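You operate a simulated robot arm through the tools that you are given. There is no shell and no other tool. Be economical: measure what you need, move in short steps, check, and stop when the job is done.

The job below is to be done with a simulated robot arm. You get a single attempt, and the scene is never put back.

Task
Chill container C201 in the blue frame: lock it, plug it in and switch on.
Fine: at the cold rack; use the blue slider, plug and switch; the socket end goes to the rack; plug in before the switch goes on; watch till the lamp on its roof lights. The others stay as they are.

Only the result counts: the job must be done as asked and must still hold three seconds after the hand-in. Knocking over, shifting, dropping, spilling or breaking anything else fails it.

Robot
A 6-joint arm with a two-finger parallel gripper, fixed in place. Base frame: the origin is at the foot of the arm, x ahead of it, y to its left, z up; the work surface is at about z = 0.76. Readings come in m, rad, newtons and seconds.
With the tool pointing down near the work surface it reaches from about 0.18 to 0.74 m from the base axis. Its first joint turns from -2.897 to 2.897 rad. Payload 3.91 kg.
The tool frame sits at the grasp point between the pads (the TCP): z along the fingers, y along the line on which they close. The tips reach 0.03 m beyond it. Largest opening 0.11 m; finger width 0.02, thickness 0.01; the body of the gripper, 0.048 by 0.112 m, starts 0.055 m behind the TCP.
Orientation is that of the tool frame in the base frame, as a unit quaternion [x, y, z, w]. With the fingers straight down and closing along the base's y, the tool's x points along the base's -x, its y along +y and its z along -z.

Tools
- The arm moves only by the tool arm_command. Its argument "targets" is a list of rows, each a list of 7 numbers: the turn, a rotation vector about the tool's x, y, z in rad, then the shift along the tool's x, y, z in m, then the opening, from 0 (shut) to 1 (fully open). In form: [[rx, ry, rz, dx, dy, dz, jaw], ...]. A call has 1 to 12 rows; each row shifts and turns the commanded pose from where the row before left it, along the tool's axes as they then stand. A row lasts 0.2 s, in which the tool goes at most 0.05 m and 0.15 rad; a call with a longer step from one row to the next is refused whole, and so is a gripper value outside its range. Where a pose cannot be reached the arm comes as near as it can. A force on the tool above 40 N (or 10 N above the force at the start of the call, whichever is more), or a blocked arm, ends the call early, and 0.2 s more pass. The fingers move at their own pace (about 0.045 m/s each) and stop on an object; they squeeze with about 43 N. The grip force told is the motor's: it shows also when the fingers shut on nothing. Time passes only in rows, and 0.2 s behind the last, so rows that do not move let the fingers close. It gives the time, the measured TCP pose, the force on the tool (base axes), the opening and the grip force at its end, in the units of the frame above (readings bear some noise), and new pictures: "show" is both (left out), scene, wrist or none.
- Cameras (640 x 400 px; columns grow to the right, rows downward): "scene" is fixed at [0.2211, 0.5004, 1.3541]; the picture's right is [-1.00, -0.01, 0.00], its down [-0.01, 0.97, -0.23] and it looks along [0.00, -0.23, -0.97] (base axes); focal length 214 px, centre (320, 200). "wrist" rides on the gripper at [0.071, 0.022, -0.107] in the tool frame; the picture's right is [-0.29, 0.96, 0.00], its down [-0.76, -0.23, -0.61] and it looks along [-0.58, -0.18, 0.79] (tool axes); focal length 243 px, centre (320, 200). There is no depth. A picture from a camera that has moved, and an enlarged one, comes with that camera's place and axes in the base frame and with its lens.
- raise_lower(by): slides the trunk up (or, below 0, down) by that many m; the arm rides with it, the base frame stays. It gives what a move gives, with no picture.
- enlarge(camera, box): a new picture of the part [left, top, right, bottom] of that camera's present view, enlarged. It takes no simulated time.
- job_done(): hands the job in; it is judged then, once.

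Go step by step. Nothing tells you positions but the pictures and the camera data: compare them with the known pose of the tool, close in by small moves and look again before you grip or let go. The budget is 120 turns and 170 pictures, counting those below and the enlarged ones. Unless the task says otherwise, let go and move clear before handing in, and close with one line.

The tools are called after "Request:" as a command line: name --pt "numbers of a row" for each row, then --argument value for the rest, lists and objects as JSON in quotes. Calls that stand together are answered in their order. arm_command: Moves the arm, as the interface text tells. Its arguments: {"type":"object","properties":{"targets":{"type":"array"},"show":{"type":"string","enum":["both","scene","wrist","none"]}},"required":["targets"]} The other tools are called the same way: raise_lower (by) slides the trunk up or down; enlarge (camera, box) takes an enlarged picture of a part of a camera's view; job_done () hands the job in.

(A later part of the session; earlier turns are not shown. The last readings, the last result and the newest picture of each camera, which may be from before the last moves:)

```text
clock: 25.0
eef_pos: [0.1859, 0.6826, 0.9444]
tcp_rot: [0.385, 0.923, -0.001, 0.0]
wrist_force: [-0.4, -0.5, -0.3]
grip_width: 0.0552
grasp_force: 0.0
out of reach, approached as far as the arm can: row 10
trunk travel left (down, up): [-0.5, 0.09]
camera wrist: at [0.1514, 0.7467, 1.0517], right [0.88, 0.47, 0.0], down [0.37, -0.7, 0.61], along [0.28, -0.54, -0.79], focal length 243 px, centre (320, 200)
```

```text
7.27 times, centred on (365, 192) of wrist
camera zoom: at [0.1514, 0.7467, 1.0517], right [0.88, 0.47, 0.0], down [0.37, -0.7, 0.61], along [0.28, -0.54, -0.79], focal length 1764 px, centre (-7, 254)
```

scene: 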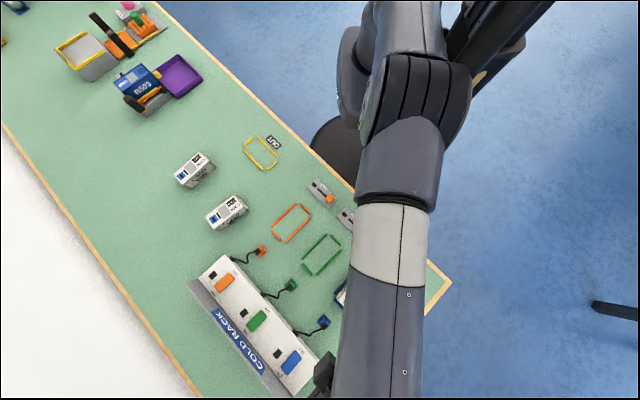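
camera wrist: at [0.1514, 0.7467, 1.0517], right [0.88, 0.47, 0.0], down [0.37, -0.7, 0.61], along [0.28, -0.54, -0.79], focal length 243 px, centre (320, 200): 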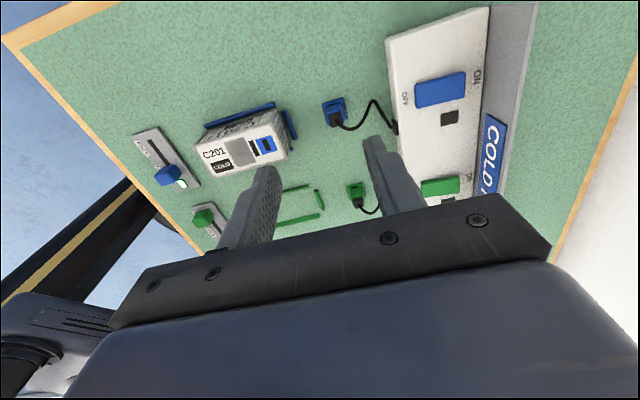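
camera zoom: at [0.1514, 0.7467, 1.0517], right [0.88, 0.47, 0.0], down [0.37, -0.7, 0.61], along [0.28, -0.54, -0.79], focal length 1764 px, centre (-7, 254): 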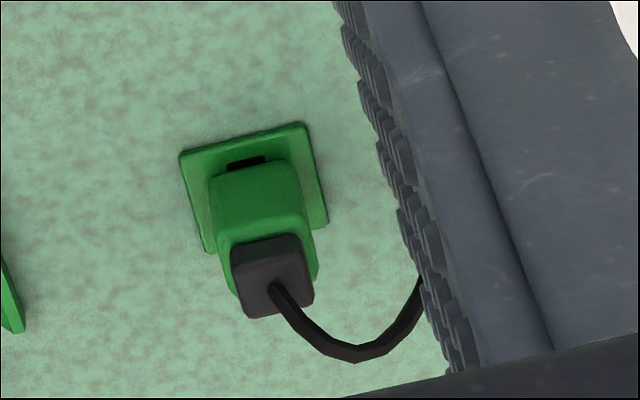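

The plug's blade slot runs along the tool's current x, matching the container's socket, so no net turn is needed. To keep the cable free I'll grip across the other pair of faces, so I retract a little and turn the tool −90°.

Request:
arm_command --pt "0 0 0 0 -0.035 0 0.5" --pt "0 0 -0.1428 0 0 0 0.5" --pt "0 0 -0.1428 0 0 0 0.5" --pt "0 0 -0.1428 0 0 0 0.5" --pt "0 0 -0.1428 0 0 0 0.5" --pt "0 0 -0.1428 0 0 0 0.5" --pt "0 0 -0.1428 0 0 0 0.5" --pt "0 0 -0.1428 0 0 0 0.5" --pt "0 0 -0.1428 0 0 0 0.5" --pt "0 0 -0.1428 0 0 0 0.5" --pt "0 0 -0.1428 0 0 0 0.5" --pt "0 0 -0.1428 0 0 0 0.5"

```text
clock: 27.6
eef_pos: [0.1604, 0.6567, 0.9427]
tcp_rot: [-0.381, 0.925, 0.0, 0.0]
wrist_force: [-0.1, 0.4, -0.8]
grip_width: 0.0551
grasp_force: 0.2
trunk travel left (down, up): [-0.5, 0.09]
camera wrist: at [0.095, 0.6205, 1.0498], right [-0.47, 0.88, 0.0], down [0.7, 0.37, 0.61], along [0.54, 0.28, -0.79], focal length 243 px, centre (320, 200)
```

scene: 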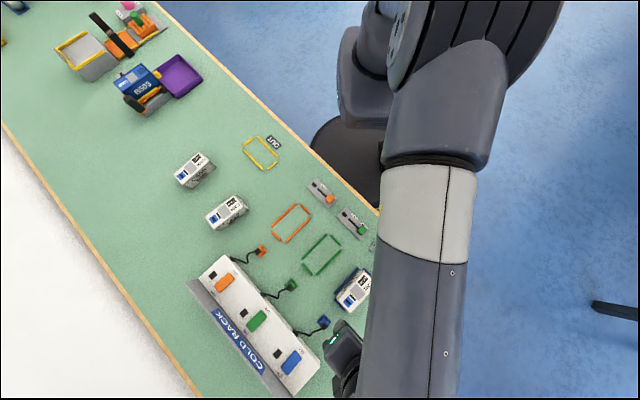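
wrist: 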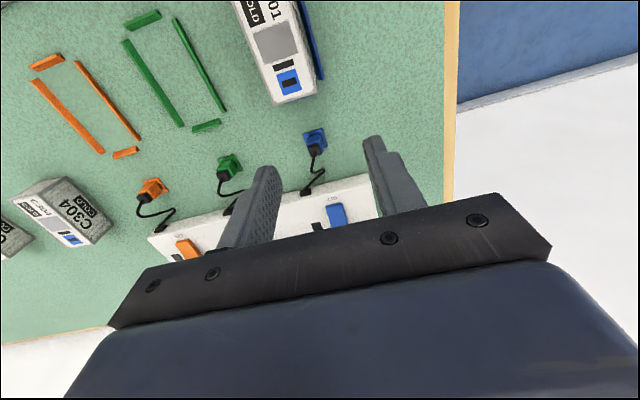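

Now I move above the plug and lower partway for a precise look.

Request:
arm_command --pt "0 0 0 -0.01 -0.008 0.04 0.5" --pt "0 0 0 -0.019 -0.008 0.03 0.5" --pt "0 0 0 -0.019 -0.0065 0.0 0.5" --pt "0 0 0 0 0 0 0.5" --pt "0 0 0 0 0 0 0.5" --show "wrist"

Request:
enlarge --camera "wrist" --box '[260, 80, 380, 170]'

```text
clock: 28.8
eef_pos: [0.2104, 0.675, 0.8706]
tcp_rot: [-0.38, 0.925, 0.0, 0.0]
wrist_force: [0.6, -0.3, -0.2]
grip_width: 0.0552
grasp_force: 0.2
trunk travel left (down, up): [-0.5, 0.09]
camera wrist: at [0.1454, 0.6387, 0.9785], right [-0.47, 0.88, 0.0], down [0.7, 0.37, 0.61], along [0.54, 0.28, -0.79], focal length 243 px, centre (320, 200)
```

wrist: 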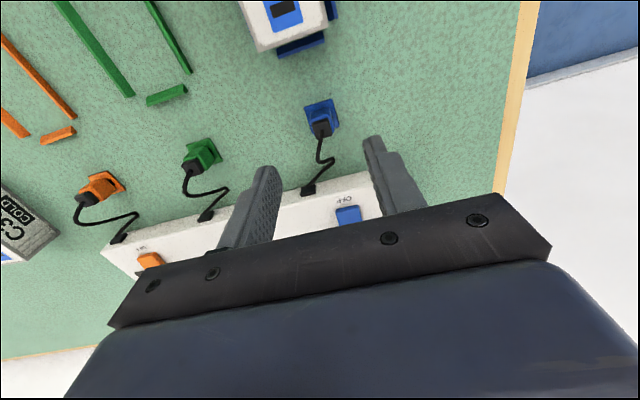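

```text
4.44 times, centred on (320, 125) of wrist
camera zoom: at [0.1454, 0.6387, 0.9785], right [-0.47, 0.88, 0.0], down [0.7, 0.37, 0.61], along [0.54, 0.28, -0.79], focal length 1078 px, centre (320, 533)
```

zoom: 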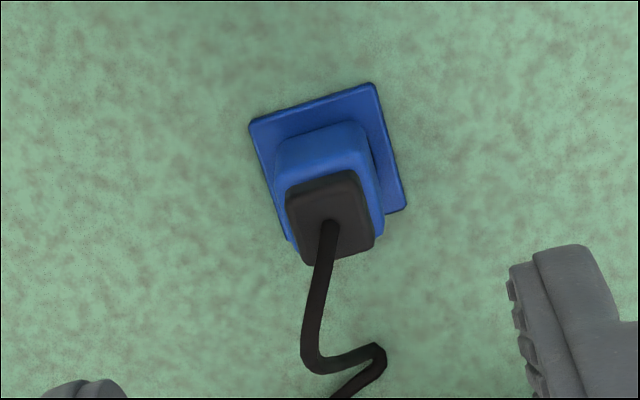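

Aligned within 2 mm and in yaw. I descend so the tips stay above the base plate, then grip.

Request:
arm_command --pt "0 0 0 0 0.0019 0.025 0.5" --pt "0 0 0 0 0 0.025 0.5" --pt "0 0 0 0 0 0.02 0.5" --pt "0 0 0 0 0 0 0.5" --pt "0 0 0 0 0 0 0.5" --show "wrist"

Request:
enlarge --camera "wrist" --box '[240, 80, 400, 200]'

```text
clock: 30.0
eef_pos: [0.2087, 0.6755, 0.8022]
tcp_rot: [-0.381, 0.925, 0.0, 0.0]
wrist_force: [-0.3, 0.1, 0.0]
grip_width: 0.055
grasp_force: 0.1
trunk travel left (down, up): [-0.5, 0.09]
camera wrist: at [0.1427, 0.6395, 0.9092], right [-0.47, 0.88, 0.0], down [0.7, 0.37, 0.61], along [0.54, 0.28, -0.79], focal length 243 px, centre (320, 200)
```

wrist: 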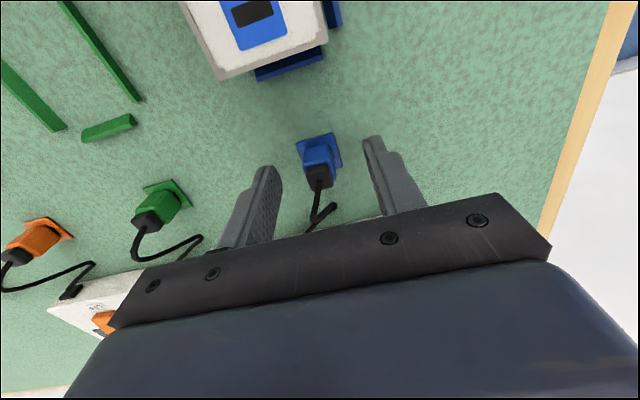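

```text
3.33 times, centred on (320, 140) of wrist
camera zoom: at [0.1427, 0.6395, 0.9092], right [-0.47, 0.88, 0.0], down [0.7, 0.37, 0.61], along [0.54, 0.28, -0.79], focal length 809 px, centre (320, 400)
```

zoom: 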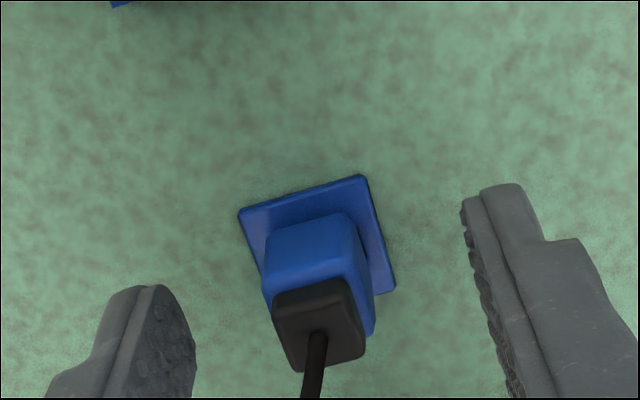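

Request:
arm_command --pt "0 0 0 0 0 0 0.05" --pt "0 0 0 0 0 0 0.05" --pt "0 0 0 0 0 0 0.05" --pt "0 0 0 0 0 0 0.05" --pt "0 0 0 0 0 0 0.05" --pt "0 0 0 0 0 0 0.05" --show "none"

Request:
enlarge --camera "wrist" --box '[240, 80, 400, 200]'

```text
clock: 31.4
eef_pos: [0.2077, 0.6749, 0.8007]
tcp_rot: [-0.381, 0.925, 0.0, 0.0]
wrist_force: [0.2, -0.2, 0.3]
grip_width: 0.0168
grasp_force: 42.7
trunk travel left (down, up): [-0.5, 0.09]
```

```text
3.33 times, centred on (320, 140) of wrist
camera zoom: at [0.1428, 0.6395, 0.9093], right [-0.47, 0.88, 0.0], down [0.7, 0.37, 0.61], along [0.54, 0.28, -0.79], focal length 809 px, centre (320, 400)
```

zoom: 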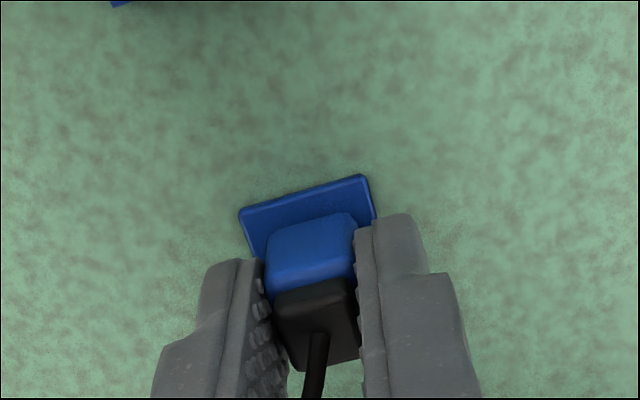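

Gripped at 16.8 mm. I lift it slowly and check what comes up.

Request:
arm_command --pt "0 0 0 0 0 -0.01 0.05" --pt "0 0 0 0 0 -0.015 0.05" --pt "0 0 0 0 0 -0.015 0.05" --pt "0 0 0 0 0 -0.015 0.05" --pt "0 0 0 0 0 -0.015 0.05" --pt "0 0 0 0 0 0 0.05" --show "wrist"

Request:
enlarge --camera "wrist" --box '[240, 60, 400, 200]'

Request:
enlarge --camera "scene" --box '[290, 270, 390, 350]'

```text
clock: 32.8
eef_pos: [0.2103, 0.6762, 0.874]
tcp_rot: [-0.38, 0.925, 0.0, 0.0]
wrist_force: [-0.7, 0.2, 0.2]
grip_width: 0.0164
grasp_force: 43.3
trunk travel left (down, up): [-0.5, 0.09]
camera wrist: at [0.1441, 0.6395, 0.9814], right [-0.47, 0.88, 0.0], down [0.7, 0.37, 0.61], along [0.54, 0.28, -0.79], focal length 243 px, centre (320, 200)
```

wrist: 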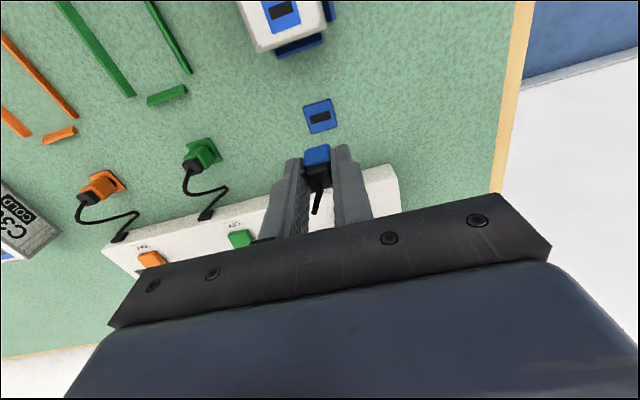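

```text
2.86 times, centred on (320, 130) of wrist
camera zoom: at [0.1441, 0.6395, 0.9814], right [-0.47, 0.88, 0.0], down [0.7, 0.37, 0.61], along [0.54, 0.28, -0.79], focal length 693 px, centre (320, 400)
```

zoom: 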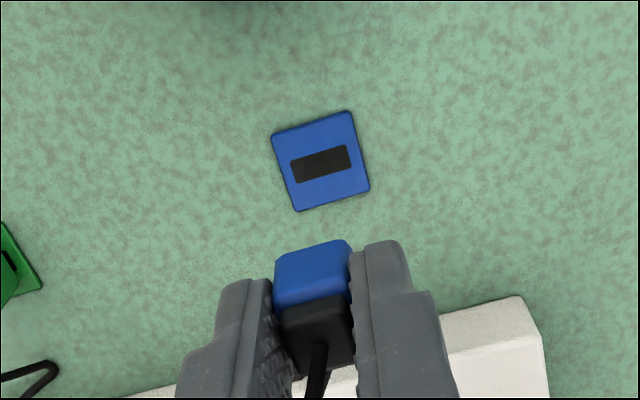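

```text
5.00 times, centred on (340, 310) of scene
camera zoom: at [0.2211, 0.5004, 1.3541], right [-1.0, -0.01, 0.0], down [-0.01, 0.97, -0.23], along [0.0, -0.23, -0.97], focal length 1072 px, centre (220, -350)
```

zoom: 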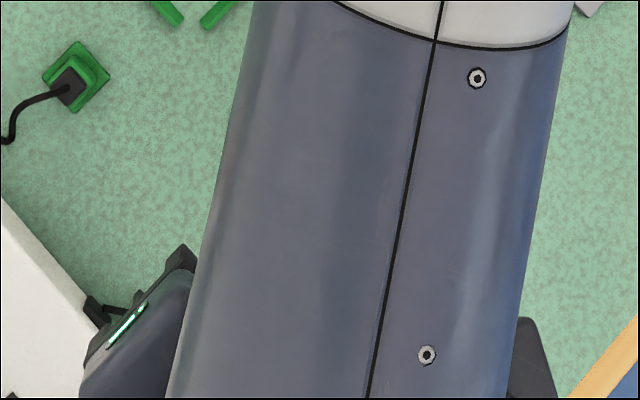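

The plug is out and its dock slot lies exactly under the TCP, which calibrates the insertion. The socket is about 79 mm along tool +x, so I move above it.

Request:
arm_command --pt "0 0 0 0 0 -0.012 0.05" --pt "0 0 0 0.02 0.0003 0 0.05" --pt "0 0 0 0.02 0.0003 0 0.05" --pt "0 0 0 0.02 0.0003 0 0.05" --pt "0 0 0 0.019 0.0002 0 0.05" --pt "0 0 0 0 0 0 0.05" --pt "0 0 0 0 0 0 0.05" --show "wrist"

Request:
enlarge --camera "wrist" --box '[240, 60, 400, 200]'

```text
clock: 34.4
eef_pos: [0.1527, 0.6209, 0.883]
tcp_rot: [-0.381, 0.925, 0.0, -0.001]
wrist_force: [0.1, 0.0, -0.2]
grip_width: 0.0167
grasp_force: 42.8
trunk travel left (down, up): [-0.5, 0.09]
camera wrist: at [0.0875, 0.5852, 0.991], right [-0.47, 0.88, 0.0], down [0.7, 0.37, 0.61], along [0.54, 0.28, -0.79], focal length 243 px, centre (320, 200)
```

wrist: 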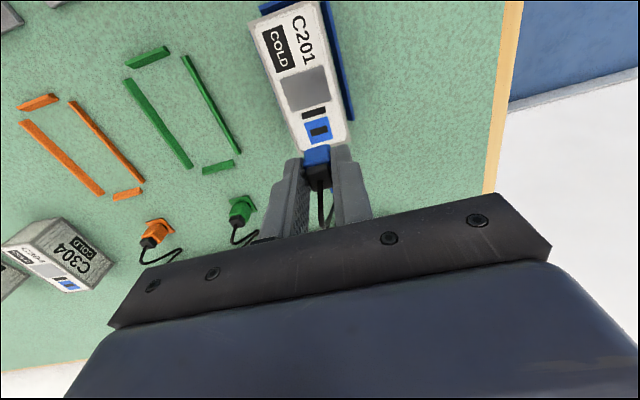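

```text
2.86 times, centred on (320, 130) of wrist
camera zoom: at [0.0875, 0.5852, 0.991], right [-0.47, 0.88, 0.0], down [0.7, 0.37, 0.61], along [0.54, 0.28, -0.79], focal length 693 px, centre (320, 400)
```

zoom: 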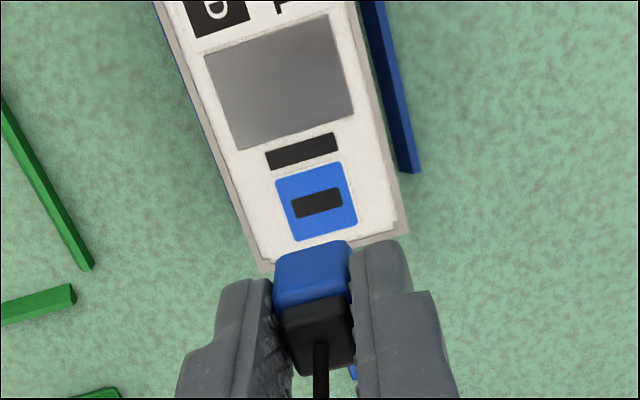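

Socket slot is within about 1.5 mm and square to the plug. I correct and lower closer.

Request:
arm_command --pt "0 0 0 -0.0006 -0.0013 0.01 0.05" --pt "0 0 0 0 0 0.01 0.05" --pt "0 0 0 0 0 0 0.05" --pt "0 0 0 0 0 0 0.05" --show "none"

Request:
enlarge --camera "wrist" --box '[270, 80, 370, 180]'

```text
clock: 35.4
eef_pos: [0.1529, 0.622, 0.8626]
tcp_rot: [-0.38, 0.925, -0.001, 0.0]
wrist_force: [-0.3, -0.5, -1.3]
grip_width: 0.0169
grasp_force: 42.4
trunk travel left (down, up): [-0.5, 0.09]
```

```text
4.00 times, centred on (320, 130) of wrist
camera zoom: at [0.0877, 0.5853, 0.9702], right [-0.47, 0.88, 0.0], down [0.7, 0.37, 0.61], along [0.54, 0.28, -0.79], focal length 970 px, centre (320, 480)
```

zoom: 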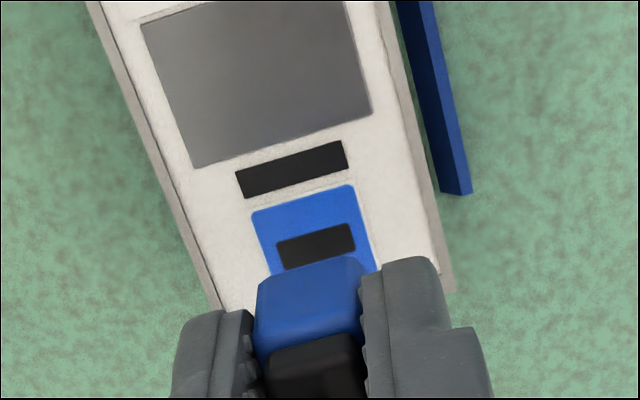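

Request:
arm_command --pt "0 0 0 0 -0.001 0 0.05" --pt "0 0 0 0 0 0.004 0.05" --pt "0 0 0 0 0 0.004 0.05" --pt "0 0 0 0 0 0 0.05" --pt "0 0 0 0 0 0 0.05" --show "none"

Request:
enlarge --camera "wrist" --box '[270, 80, 370, 180]'

```text
clock: 36.6
eef_pos: [0.1529, 0.6198, 0.8561]
tcp_rot: [-0.38, 0.925, 0.001, 0.0]
wrist_force: [1.2, 0.4, 0.2]
grip_width: 0.0164
grasp_force: 42.7
trunk travel left (down, up): [-0.5, 0.09]
```

```text
4.00 times, centred on (320, 130) of wrist
camera zoom: at [0.0883, 0.5845, 0.9634], right [-0.47, 0.88, 0.0], down [0.7, 0.37, 0.61], along [0.54, 0.28, -0.79], focal length 970 px, centre (320, 480)
```

zoom: 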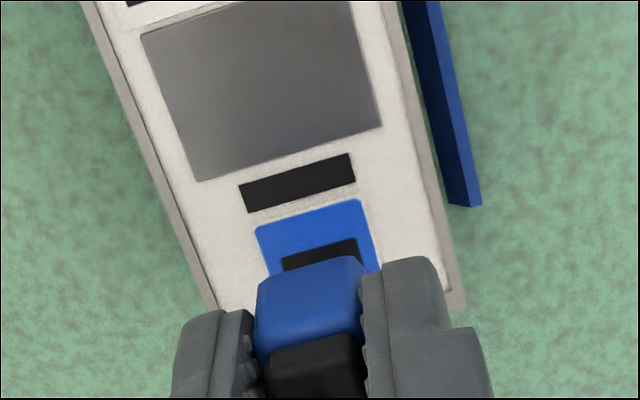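

Alignment is within half a millimetre; I lower in small steps to insert.

Request:
arm_command --pt "0 0 0 -0.0004 0 0.003 0.05" --pt "0 0 0 0 0 0.003 0.05" --pt "0 0 0 0 0 0.003 0.05" --pt "0 0 0 0 0 0 0.05" --show "wrist"

Request:
enlarge --camera "wrist" --box '[270, 80, 370, 180]'

```text
clock: 37.6
eef_pos: [0.1536, 0.6204, 0.8468]
tcp_rot: [-0.381, 0.925, 0.0, -0.001]
wrist_force: [0.2, 0.8, -0.3]
grip_width: 0.0167
grasp_force: 43.1
trunk travel left (down, up): [-0.5, 0.09]
camera wrist: at [0.0883, 0.5848, 0.9548], right [-0.47, 0.88, 0.0], down [0.7, 0.37, 0.61], along [0.54, 0.28, -0.79], focal length 243 px, centre (320, 200)
```

wrist: 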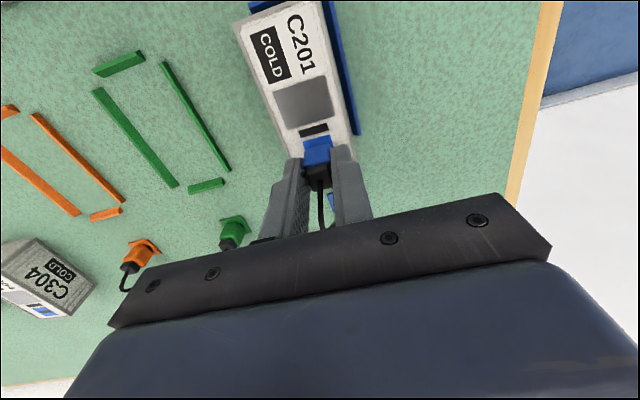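

```text
4.00 times, centred on (320, 130) of wrist
camera zoom: at [0.0883, 0.5848, 0.9548], right [-0.47, 0.88, 0.0], down [0.7, 0.37, 0.61], along [0.54, 0.28, -0.79], focal length 970 px, centre (320, 480)
```

zoom: 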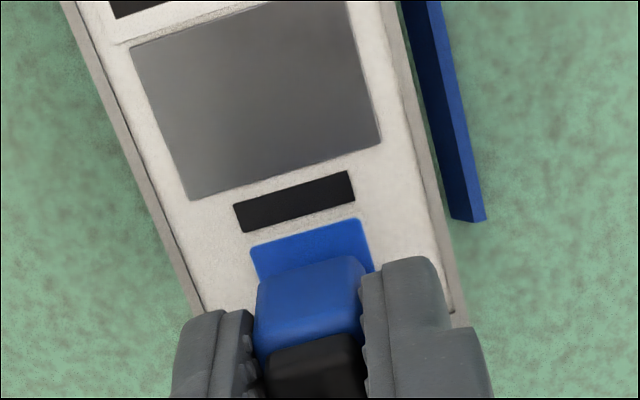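

Request:
arm_command --pt "0 0 0 0 0 0.002 0.05" --pt "0 0 0 0 0 0.002 0.05" --pt "0 0 0 0 0 0.0015 0.05" --pt "0 0 0 0 0 0.001 0.05" --pt "0 0 0 0 0 0 0.05" --show "none"

Request:
enlarge --camera "wrist" --box '[270, 80, 370, 180]'

```text
clock: 38.8
eef_pos: [0.1542, 0.62, 0.8437]
tcp_rot: [-0.381, 0.925, 0.0, 0.001]
wrist_force: [-1.2, 4.2, 14.1]
grip_width: 0.0168
grasp_force: 43.9
trunk travel left (down, up): [-0.5, 0.09]
```

```text
4.00 times, centred on (320, 130) of wrist
camera zoom: at [0.0883, 0.5843, 0.9504], right [-0.47, 0.88, 0.0], down [0.7, 0.37, 0.61], along [0.54, 0.29, -0.79], focal length 970 px, centre (320, 480)
```

zoom: 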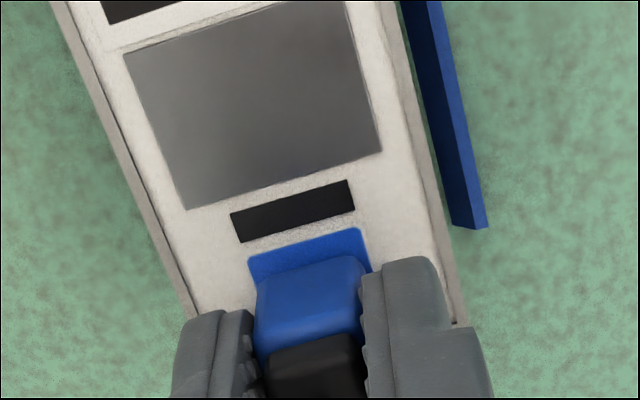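

Contact force is building at z≈0.8435; I press slightly more to see whether it is seated.

Request:
arm_command --pt "0 0 0 0 0 0.0015 0.05" --pt "0 0 0 0 0 0.001 0.05" --pt "0 0 0 0 0 0 0.05" --show "none"

Request:
enlarge --camera "wrist" --box '[290, 110, 350, 170]'

```text
clock: 39.7
eef_pos: [0.1538, 0.6198, 0.8424]
tcp_rot: [-0.381, 0.925, 0.003, 0.002]
wrist_force: [-3.3, -7.9, 15.3]
grip_width: 0.0165
grasp_force: 42.8
trunk travel left (down, up): [-0.5, 0.09]
stopped in row 3: the force on the tool passed its limit (the readings are from after the stop); the commanded pose is now the measured one
```

```text
6.67 times, centred on (320, 140) of wrist
camera zoom: at [0.0885, 0.5843, 0.9501], right [-0.47, 0.88, 0.01], down [0.7, 0.37, 0.61], along [0.54, 0.29, -0.79], focal length 1618 px, centre (320, 600)
```

zoom: 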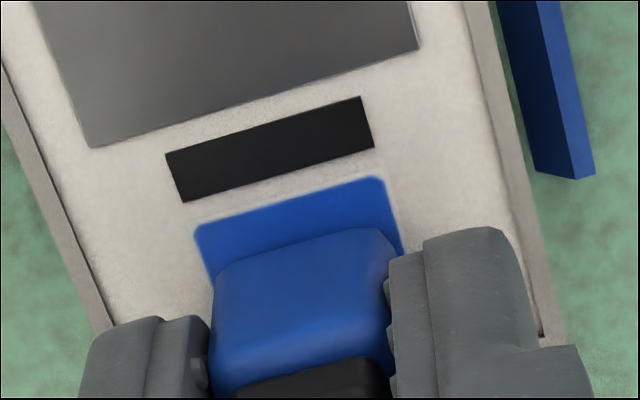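

To test that the blade is really in the slot, I unload vertically a touch and nudge sideways, reading the force.

Request:
arm_command --pt "0 0 0 0 0 -0.001 0.05" --pt "0 0 0 0 0 -0.0005 0.05" --pt "0 0 0 0 0 0 0.05" --show "none"

Request:
arm_command --pt "0 0 0 0.002 0 0 0.05" --pt "0 0 0 0 0 0 0.05" --show "none"

Request:
arm_command --pt "0 0 0 -0.002 0 0 0.05" --pt "0 0 0 0 0 0 0.05" --show "none"

```text
clock: 40.5
eef_pos: [0.1536, 0.6215, 0.8431]
tcp_rot: [-0.38, 0.925, 0.003, 0.001]
wrist_force: [-3.6, -6.9, 14.9]
grip_width: 0.0168
grasp_force: 43.3
trunk travel left (down, up): [-0.5, 0.09]
```

```text
clock: 41.1
eef_pos: [0.154, 0.6201, 0.843]
tcp_rot: [-0.38, 0.925, 0.004, 0.002]
wrist_force: [1.9, 2.9, 12.3]
grip_width: 0.0169
grasp_force: 43.1
trunk travel left (down, up): [-0.5, 0.09]
```

```text
clock: 41.7
eef_pos: [0.1537, 0.6208, 0.8436]
tcp_rot: [-0.381, 0.925, 0.002, 0.001]
wrist_force: [-3.4, -3.3, 9.1]
grip_width: 0.0168
grasp_force: 43.0
trunk travel left (down, up): [-0.5, 0.09]
```

Request:
arm_command --pt "0 0 0 0 0 -0.0015 0.05" --pt "0 0 0 0 0 0 0.05" --show "none"

Request:
arm_command --pt "0 0 0 0.002 0 0 0.05" --pt "0 0 0 0 0 0 0.05" --show "none"

Request:
enlarge --camera "wrist" --box '[290, 110, 350, 170]'

```text
clock: 42.3
eef_pos: [0.153, 0.6211, 0.8422]
tcp_rot: [-0.38, 0.925, 0.001, 0.001]
wrist_force: [-2.4, -3.2, 1.6]
grip_width: 0.0168
grasp_force: 42.6
trunk travel left (down, up): [-0.5, 0.09]
```

```text
clock: 42.9
eef_pos: [0.1536, 0.6204, 0.8428]
tcp_rot: [-0.381, 0.925, 0.002, 0.002]
wrist_force: [0.1, 0.0, -0.8]
grip_width: 0.0169
grasp_force: 43.0
trunk travel left (down, up): [-0.5, 0.09]
```

```text
6.67 times, centred on (320, 140) of wrist
camera zoom: at [0.0874, 0.5842, 0.951], right [-0.47, 0.88, 0.0], down [0.7, 0.37, 0.61], along [0.54, 0.29, -0.79], focal length 1618 px, centre (320, 600)
```

zoom: 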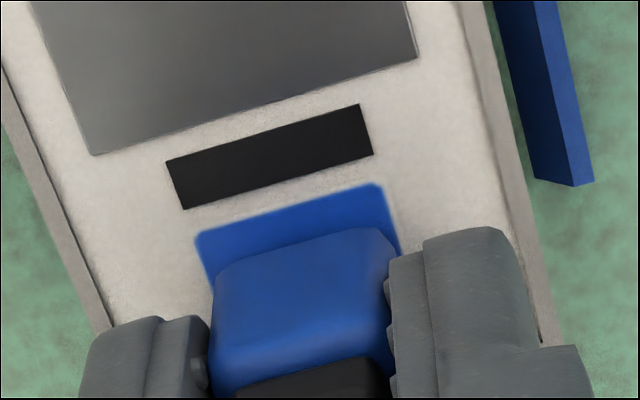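

Request:
arm_command --pt "0 0 0 0.003 0 0 0.05" --pt "0 0 0 0 0 0 0.05" --show "none"

Request:
enlarge --camera "wrist" --box '[290, 110, 350, 170]'

```text
clock: 43.5
eef_pos: [0.15, 0.6193, 0.8438]
tcp_rot: [-0.381, 0.925, 0.002, 0.002]
wrist_force: [0.3, -0.1, -0.3]
grip_width: 0.0166
grasp_force: 42.9
trunk travel left (down, up): [-0.5, 0.09]
```

```text
6.67 times, centred on (320, 140) of wrist
camera zoom: at [0.0846, 0.5826, 0.9512], right [-0.47, 0.88, 0.01], down [0.7, 0.37, 0.61], along [0.54, 0.29, -0.79], focal length 1618 px, centre (320, 600)
```

zoom: 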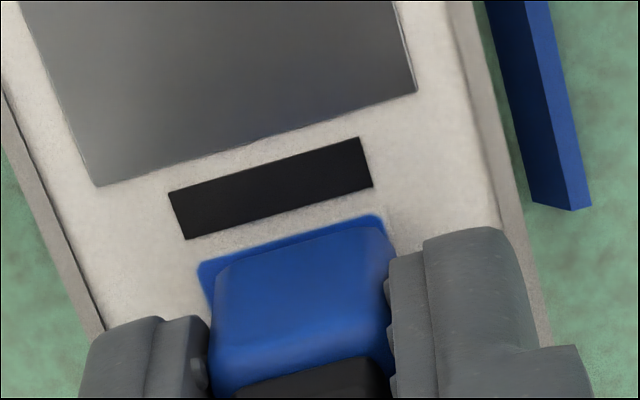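

The plug slid freely, so it is resting on the surface rather than in the slot. I lift it a few millimetres and realign using the slot itself.

Request:
arm_command --pt "0 0 0 0 0 -0.005 0.05" --pt "0 0 0 0 0 -0.006 0.05" --pt "0 0 0 -0.003 -0.0005 0 0.05" --pt "0 0 0 0 0 0 0.05" --pt "0 0 0 0 0 0 0.05" --show "none"

Request:
enlarge --camera "wrist" --box '[290, 110, 350, 170]'

```text
clock: 44.7
eef_pos: [0.1537, 0.6201, 0.8555]
tcp_rot: [-0.381, 0.925, 0.002, 0.002]
wrist_force: [0.2, -0.4, -0.7]
grip_width: 0.0164
grasp_force: 42.9
trunk travel left (down, up): [-0.5, 0.09]
```

```text
6.67 times, centred on (320, 140) of wrist
camera zoom: at [0.0883, 0.5836, 0.9624], right [-0.47, 0.88, 0.0], down [0.7, 0.37, 0.61], along [0.54, 0.29, -0.79], focal length 1618 px, centre (320, 600)
```

zoom: 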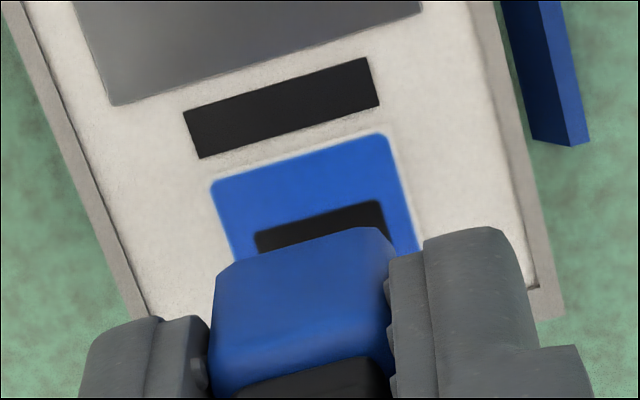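

The slot is aligned within 0.5 mm of where the dock slot sat under the tool. By the height bookkeeping the plug's base meets the roof at z≈0.843, so the earlier contact was full depth; I press it down there again, aligned.

Request:
arm_command --pt "0 0 0 -0.0002 0.0003 0.004 0.05" --pt "0 0 0 0 0 0.004 0.05" --pt "0 0 0 0 0 0.003 0.05" --pt "0 0 0 0 0 0.0015 0.05" --pt "0 0 0 0 0 0.001 0.05" --pt "0 0 0 0 0 0 0.05" --show "wrist"

Request:
enlarge --camera "wrist" --box '[290, 110, 350, 170]'

```text
clock: 46.1
eef_pos: [0.1541, 0.6193, 0.8428]
tcp_rot: [-0.381, 0.925, 0.004, 0.003]
wrist_force: [-1.4, -0.6, 10.9]
grip_width: 0.0166
grasp_force: 42.9
trunk travel left (down, up): [-0.5, 0.09]
camera wrist: at [0.0879, 0.5837, 0.95], right [-0.47, 0.88, 0.01], down [0.7, 0.37, 0.61], along [0.54, 0.29, -0.79], focal length 243 px, centre (320, 200)
```

wrist: 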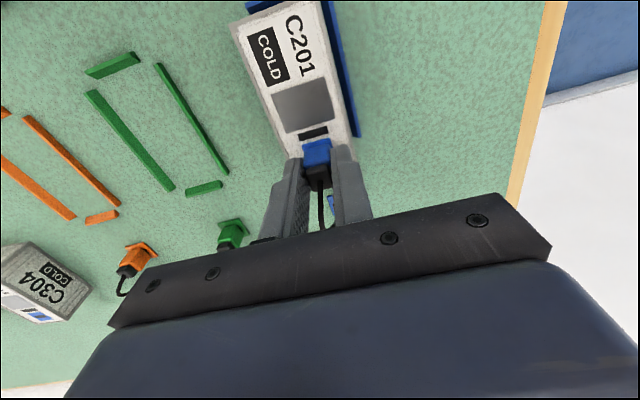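

```text
6.67 times, centred on (320, 140) of wrist
camera zoom: at [0.0879, 0.5837, 0.95], right [-0.47, 0.88, 0.01], down [0.7, 0.37, 0.61], along [0.54, 0.29, -0.79], focal length 1618 px, centre (320, 600)
```

zoom: 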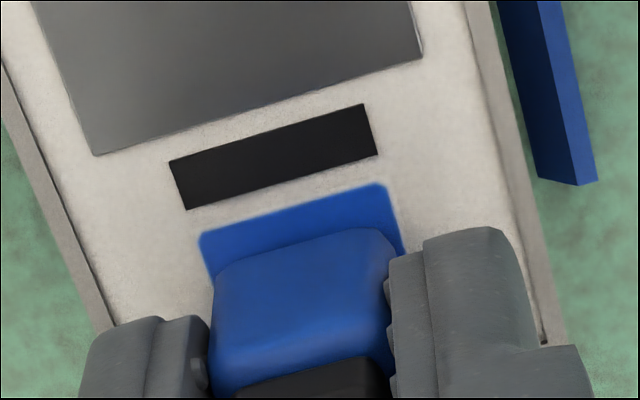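

It's seated flush. I unload slightly, then open the fingers to see if the plug stays.

Request:
arm_command --pt "0 0 0 0 0 -0.0015 0.05" --pt "0 0 0 0 0 0 0.05" --pt "0 0 0 0 0 0 0.3" --pt "0 0 0 0 0 0 0.4" --pt "0 0 0 0 0 0 0.4" --show "wrist"

Request:
enlarge --camera "wrist" --box '[270, 100, 370, 200]'

```text
clock: 47.3
eef_pos: [0.1543, 0.6202, 0.8421]
tcp_rot: [-0.381, 0.925, 0.002, 0.001]
wrist_force: [0.5, -0.2, -0.1]
grip_width: 0.044
grasp_force: 0.0
trunk travel left (down, up): [-0.5, 0.09]
camera wrist: at [0.0883, 0.5847, 0.9495], right [-0.47, 0.88, 0.0], down [0.7, 0.37, 0.61], along [0.54, 0.29, -0.79], focal length 243 px, centre (320, 200)
```

wrist: 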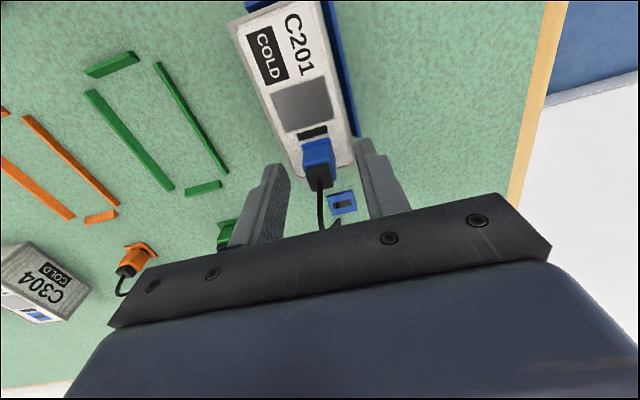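

```text
4.00 times, centred on (320, 150) of wrist
camera zoom: at [0.0883, 0.5847, 0.9495], right [-0.47, 0.88, 0.0], down [0.7, 0.37, 0.61], along [0.54, 0.29, -0.79], focal length 970 px, centre (320, 400)
```

zoom: 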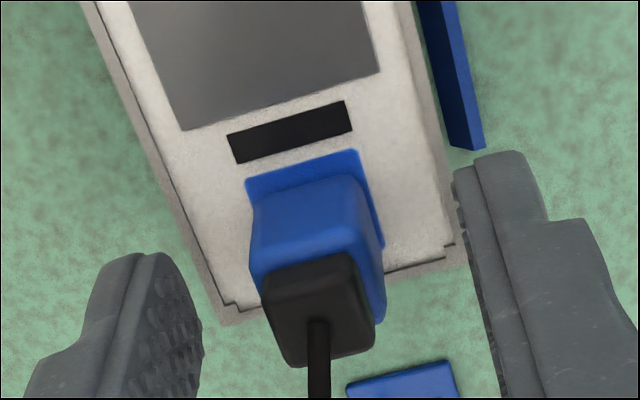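

The plug stands upright and centred in the socket. I rise straight up and then look for the switch.

Request:
arm_command --pt "0 0 0 0 0 -0.02 0.4" --pt "0 0 0 0 0 -0.04 0.4" --pt "0 0 0 0 0 -0.04 0.4" --pt "0 0 0 0 0 0 0.4" --show "both"

Request:
enlarge --camera "wrist" --box '[260, 60, 400, 220]'

Request:
enlarge --camera "scene" --box '[240, 290, 360, 400]'

```text
clock: 48.3
eef_pos: [0.1548, 0.6183, 0.941]
tcp_rot: [-0.381, 0.925, 0.002, 0.002]
wrist_force: [-0.6, 0.1, 0.5]
grip_width: 0.0438
grasp_force: 0.0
trunk travel left (down, up): [-0.5, 0.09]
camera wrist: at [0.0897, 0.5822, 1.0492], right [-0.47, 0.88, 0.0], down [0.7, 0.37, 0.61], along [0.54, 0.29, -0.79], focal length 243 px, centre (320, 200)
```

scene: 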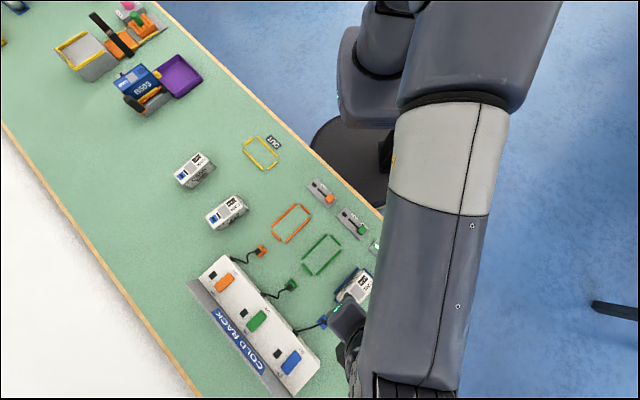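
wrist: 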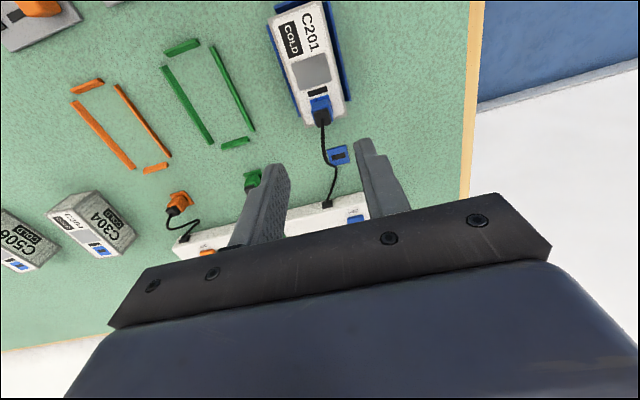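

```text
2.50 times, centred on (330, 140) of wrist
camera zoom: at [0.0897, 0.5822, 1.0492], right [-0.47, 0.88, 0.0], down [0.7, 0.37, 0.61], along [0.54, 0.29, -0.79], focal length 606 px, centre (295, 350)
```

zoom: 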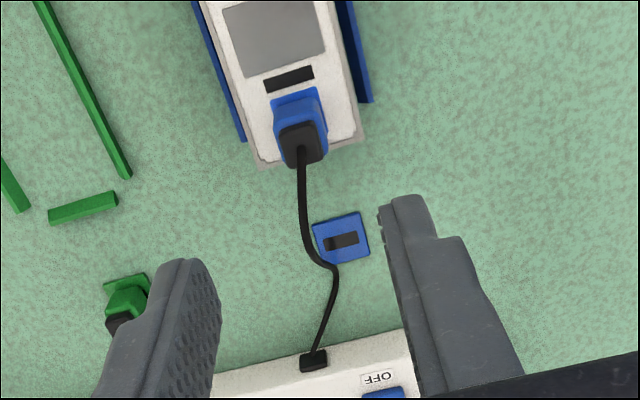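

```text
3.64 times, centred on (300, 345) of scene
camera zoom: at [0.2211, 0.5004, 1.3541], right [-1.0, -0.01, 0.0], down [-0.01, 0.97, -0.23], along [0.0, -0.23, -0.97], focal length 780 px, centre (393, -327)
```

zoom: 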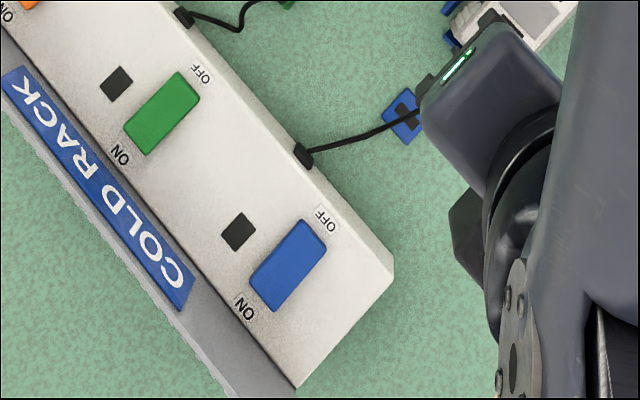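

C201, the plug and cable look right, and the cable runs freely to the rack. The blue rocker is at about (0.283, 0.747), top z≈0.80, with its ON end outward at about (0.294, 0.759). I turn the tool back (camera away from the cable) and shut the fingers to press with a tilted tool.

Request:
arm_command --pt "0 0 0.1428 0 0 -0.01 0" --pt "0 0 0.1428 0 0 -0.01 0" --pt "0 0 0.1428 0 0 0 0" --pt "0 0 0.1428 0 0 0 0" --pt "0 0 0.1428 0 0 0 0" --pt "0 0 0.1428 0 0 0 0" --pt "0 0 0.1428 0 0 0 0" --pt "0 0 0.1428 0 0 0 0" --pt "0 0 0.1428 0 0 0 0" --pt "0 0 0.1428 0 0 0 0" --pt "0 0 0.1428 0 0 0 0" --pt "0 0 0 0 0 0 0" --show "wrist"

Request:
enlarge --camera "wrist" --box '[380, 0, 540, 140]'

```text
clock: 50.9
eef_pos: [0.1539, 0.6203, 0.9634]
tcp_rot: [0.386, 0.922, 0.003, -0.001]
wrist_force: [-0.1, -0.4, 0.2]
grip_width: 0.0002
grasp_force: 37.5
trunk travel left (down, up): [-0.5, 0.09]
camera wrist: at [0.119, 0.6838, 1.071], right [0.88, 0.47, 0.0], down [0.37, -0.71, 0.6], along [0.28, -0.53, -0.8], focal length 243 px, centre (320, 200)
```

wrist: 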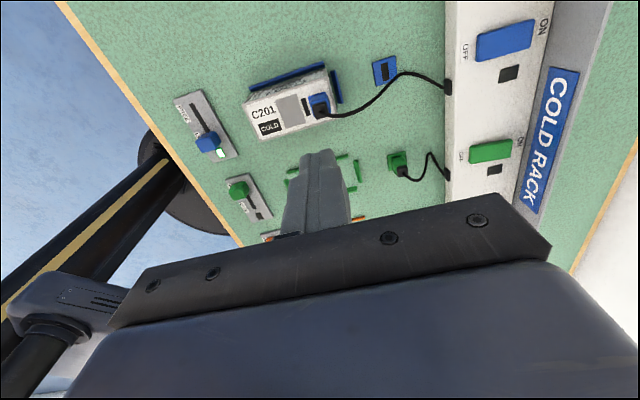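

```text
2.86 times, centred on (460, 70) of wrist
camera zoom: at [0.119, 0.6838, 1.071], right [0.88, 0.47, 0.0], down [0.37, -0.71, 0.6], along [0.28, -0.53, -0.8], focal length 693 px, centre (-80, 571)
```

zoom: 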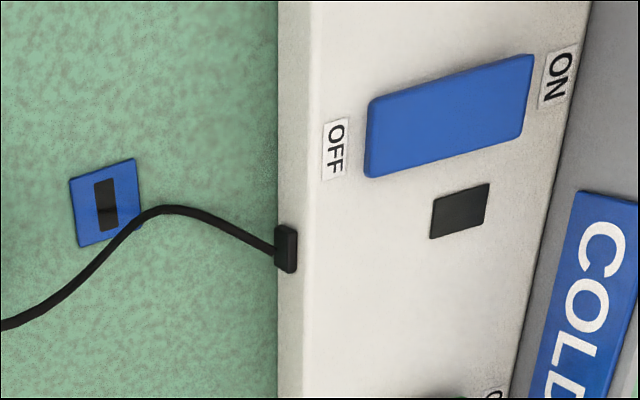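

Measured ON-side target at tool (-0.002, 0.197), z≈0.80. I tilt outward 0.45 rad and move to hover about 3.5 cm over it.

Request:
arm_command --pt "-0.15 0 0 0 0 0 0" --pt "-0.15 0 0 0 0 0 0" --pt "-0.15 0 0 0 0 0 0" --pt "0 0 0 -0.0004 0.0243 0.0343 0" --pt "0 0 0 -0.0004 0.0243 0.0343 0" --pt "0 0 0 -0.0004 0.0243 0.0343 0" --pt "0 0 0 -0.0004 0.0243 0.0343 0" --pt "0 0 0 -0.0004 0.0243 0.0343 0" --pt "0 0 0 0 0 0 0" --pt "0 0 0 0 0 0 0" --show "both"

Request:
enlarge --camera "scene" --box '[240, 290, 360, 400]'

Request:
enlarge --camera "wrist" --box '[260, 50, 400, 190]'

```text
clock: 53.1
eef_pos: [0.2844, 0.7455, 0.8602]
tcp_rot: [0.374, 0.899, 0.209, 0.085]
wrist_force: [0.3, 0.4, 0.3]
grip_width: 0.0
grasp_force: 37.8
out of reach, approached as far as the arm can: row 8
trunk travel left (down, up): [-0.5, 0.09]
camera wrist: at [0.215, 0.7736, 0.9669], right [0.82, 0.4, 0.42], down [0.2, -0.87, 0.44], along [0.54, -0.28, -0.79], focal length 243 px, centre (320, 200)
```

scene: 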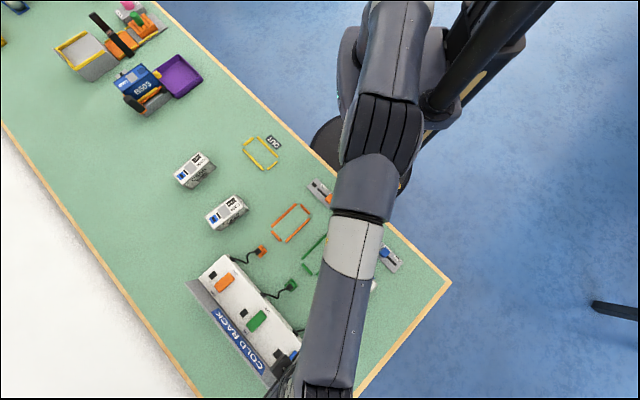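
wrist: 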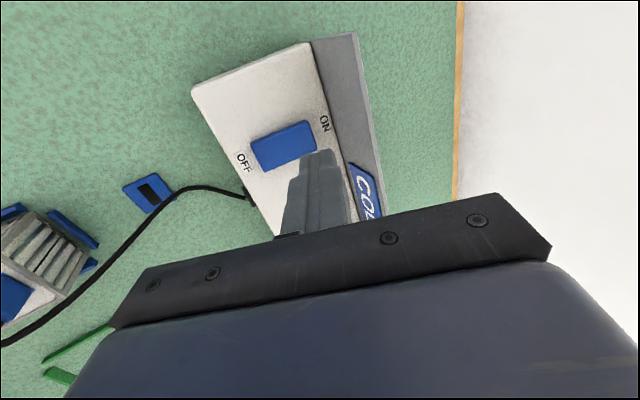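

```text
3.64 times, centred on (300, 345) of scene
camera zoom: at [0.2211, 0.5004, 1.3541], right [-1.0, -0.01, 0.0], down [-0.01, 0.97, -0.23], along [0.0, -0.23, -0.97], focal length 780 px, centre (393, -327)
```

zoom: 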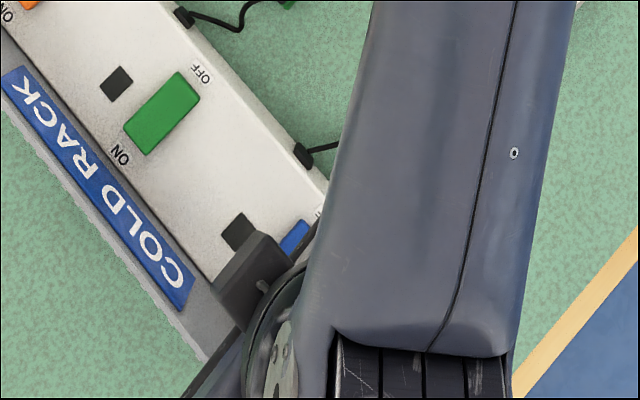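

```text
2.86 times, centred on (330, 120) of wrist
camera zoom: at [0.215, 0.7736, 0.9669], right [0.82, 0.4, 0.42], down [0.2, -0.87, 0.44], along [0.54, -0.28, -0.79], focal length 693 px, centre (291, 429)
```

zoom: 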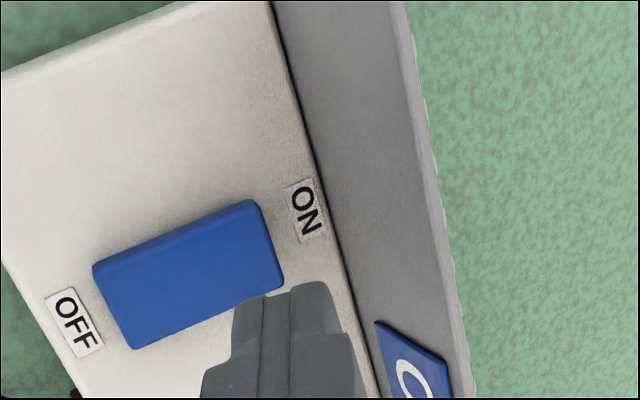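

The tip hovers over the ON half, about 4 mm off sideways. I correct and descend straight down toward contact.

Request:
arm_command --pt "0 0 0 0.004 0 0 0" --pt "0 0 0 0 -0.0035 0.0072 0" --pt "0 0 0 0 -0.0035 0.0072 0" --pt "0 0 0 0 -0.003 0.006 0" --pt "0 0 0 0 0 0 0" --show "wrist"

Request:
enlarge --camera "wrist" --box '[260, 50, 400, 190]'

```text
clock: 54.3
eef_pos: [0.2819, 0.744, 0.8388]
tcp_rot: [0.375, 0.899, 0.21, 0.084]
wrist_force: [-0.5, 0.0, -0.1]
grip_width: 0.0
grasp_force: 38.0
out of reach, approached as far as the arm can: row 3
trunk travel left (down, up): [-0.5, 0.09]
camera wrist: at [0.2126, 0.7736, 0.9454], right [0.82, 0.4, 0.42], down [0.2, -0.88, 0.44], along [0.54, -0.28, -0.79], focal length 243 px, centre (320, 200)
```

wrist: 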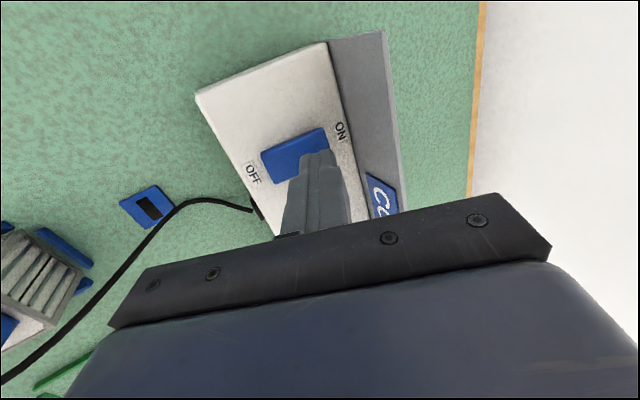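

```text
2.86 times, centred on (330, 120) of wrist
camera zoom: at [0.2126, 0.7736, 0.9454], right [0.82, 0.4, 0.42], down [0.2, -0.88, 0.44], along [0.54, -0.28, -0.79], focal length 693 px, centre (291, 429)
```

zoom: 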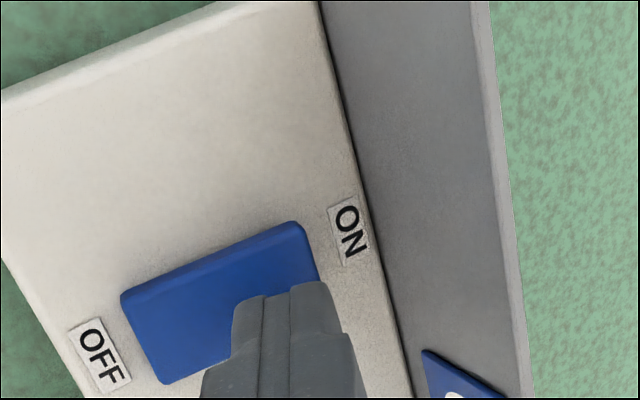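

The tip is about 9 mm toward ON from the rocker's centre; a bit more tilt will buy reach toward the ON end.

Request:
arm_command --pt "-0.1 0 0 0 0 0 0" --pt "-0.1 0 0 0.002 0 0 0" --pt "0 0 0 0 0 0 0" --pt "0 0 0 0 0 0 0" --show "none"

Request:
enlarge --camera "wrist" --box '[260, 50, 400, 190]'

```text
clock: 55.3
eef_pos: [0.2798, 0.7472, 0.8403]
tcp_rot: [0.365, 0.874, 0.297, 0.122]
wrist_force: [-0.4, 1.4, 0.1]
grip_width: 0.0
grasp_force: 37.3
trunk travel left (down, up): [-0.5, 0.09]
```

```text
2.86 times, centred on (330, 120) of wrist
camera zoom: at [0.196, 0.7622, 0.9382], right [0.74, 0.33, 0.58], down [0.14, -0.93, 0.34], along [0.65, -0.17, -0.74], focal length 693 px, centre (291, 429)
```

zoom: 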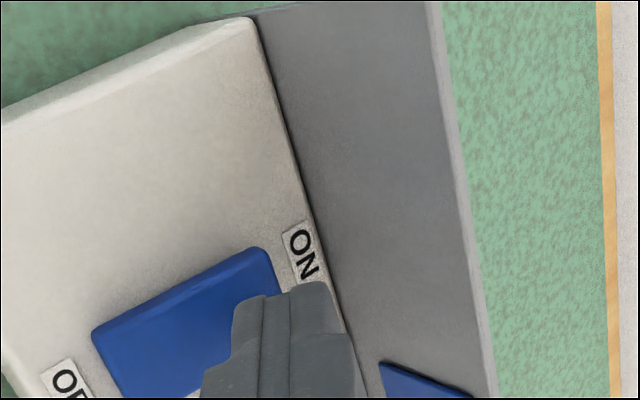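

Tip is now 15 mm toward ON and centred sideways. Pressing down in small steps.

Request:
arm_command --pt "0 0 0 0 -0.0036 0.0048 0" --pt "0 0 0 0 -0.0036 0.0048 0" --pt "0 0 0 0 -0.0024 0.0032 0" --pt "0 0 0 0 -0.0018 0.0024 0" --pt "0 0 0 0 0 0 0" --show "none"

Request:
enlarge --camera "wrist" --box '[260, 50, 400, 190]'

```text
clock: 56.5
eef_pos: [0.2809, 0.7491, 0.8276]
tcp_rot: [0.365, 0.872, 0.304, 0.121]
wrist_force: [4.3, 0.3, 32.9]
grip_width: 0.0
grasp_force: 37.9
trunk travel left (down, up): [-0.5, 0.09]
```

```text
2.86 times, centred on (330, 120) of wrist
camera zoom: at [0.1968, 0.7624, 0.9268], right [0.74, 0.32, 0.59], down [0.14, -0.93, 0.33], along [0.65, -0.16, -0.74], focal length 693 px, centre (291, 429)
```

zoom: 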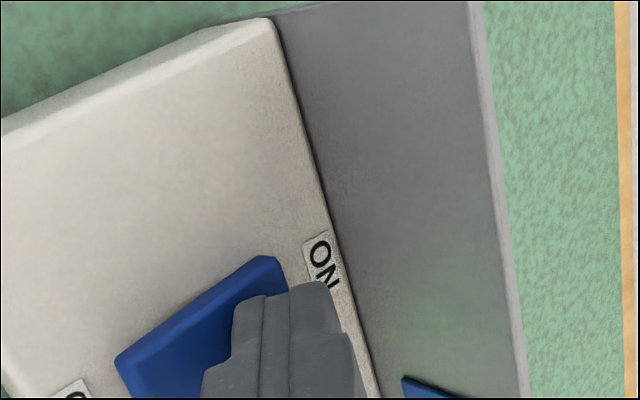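

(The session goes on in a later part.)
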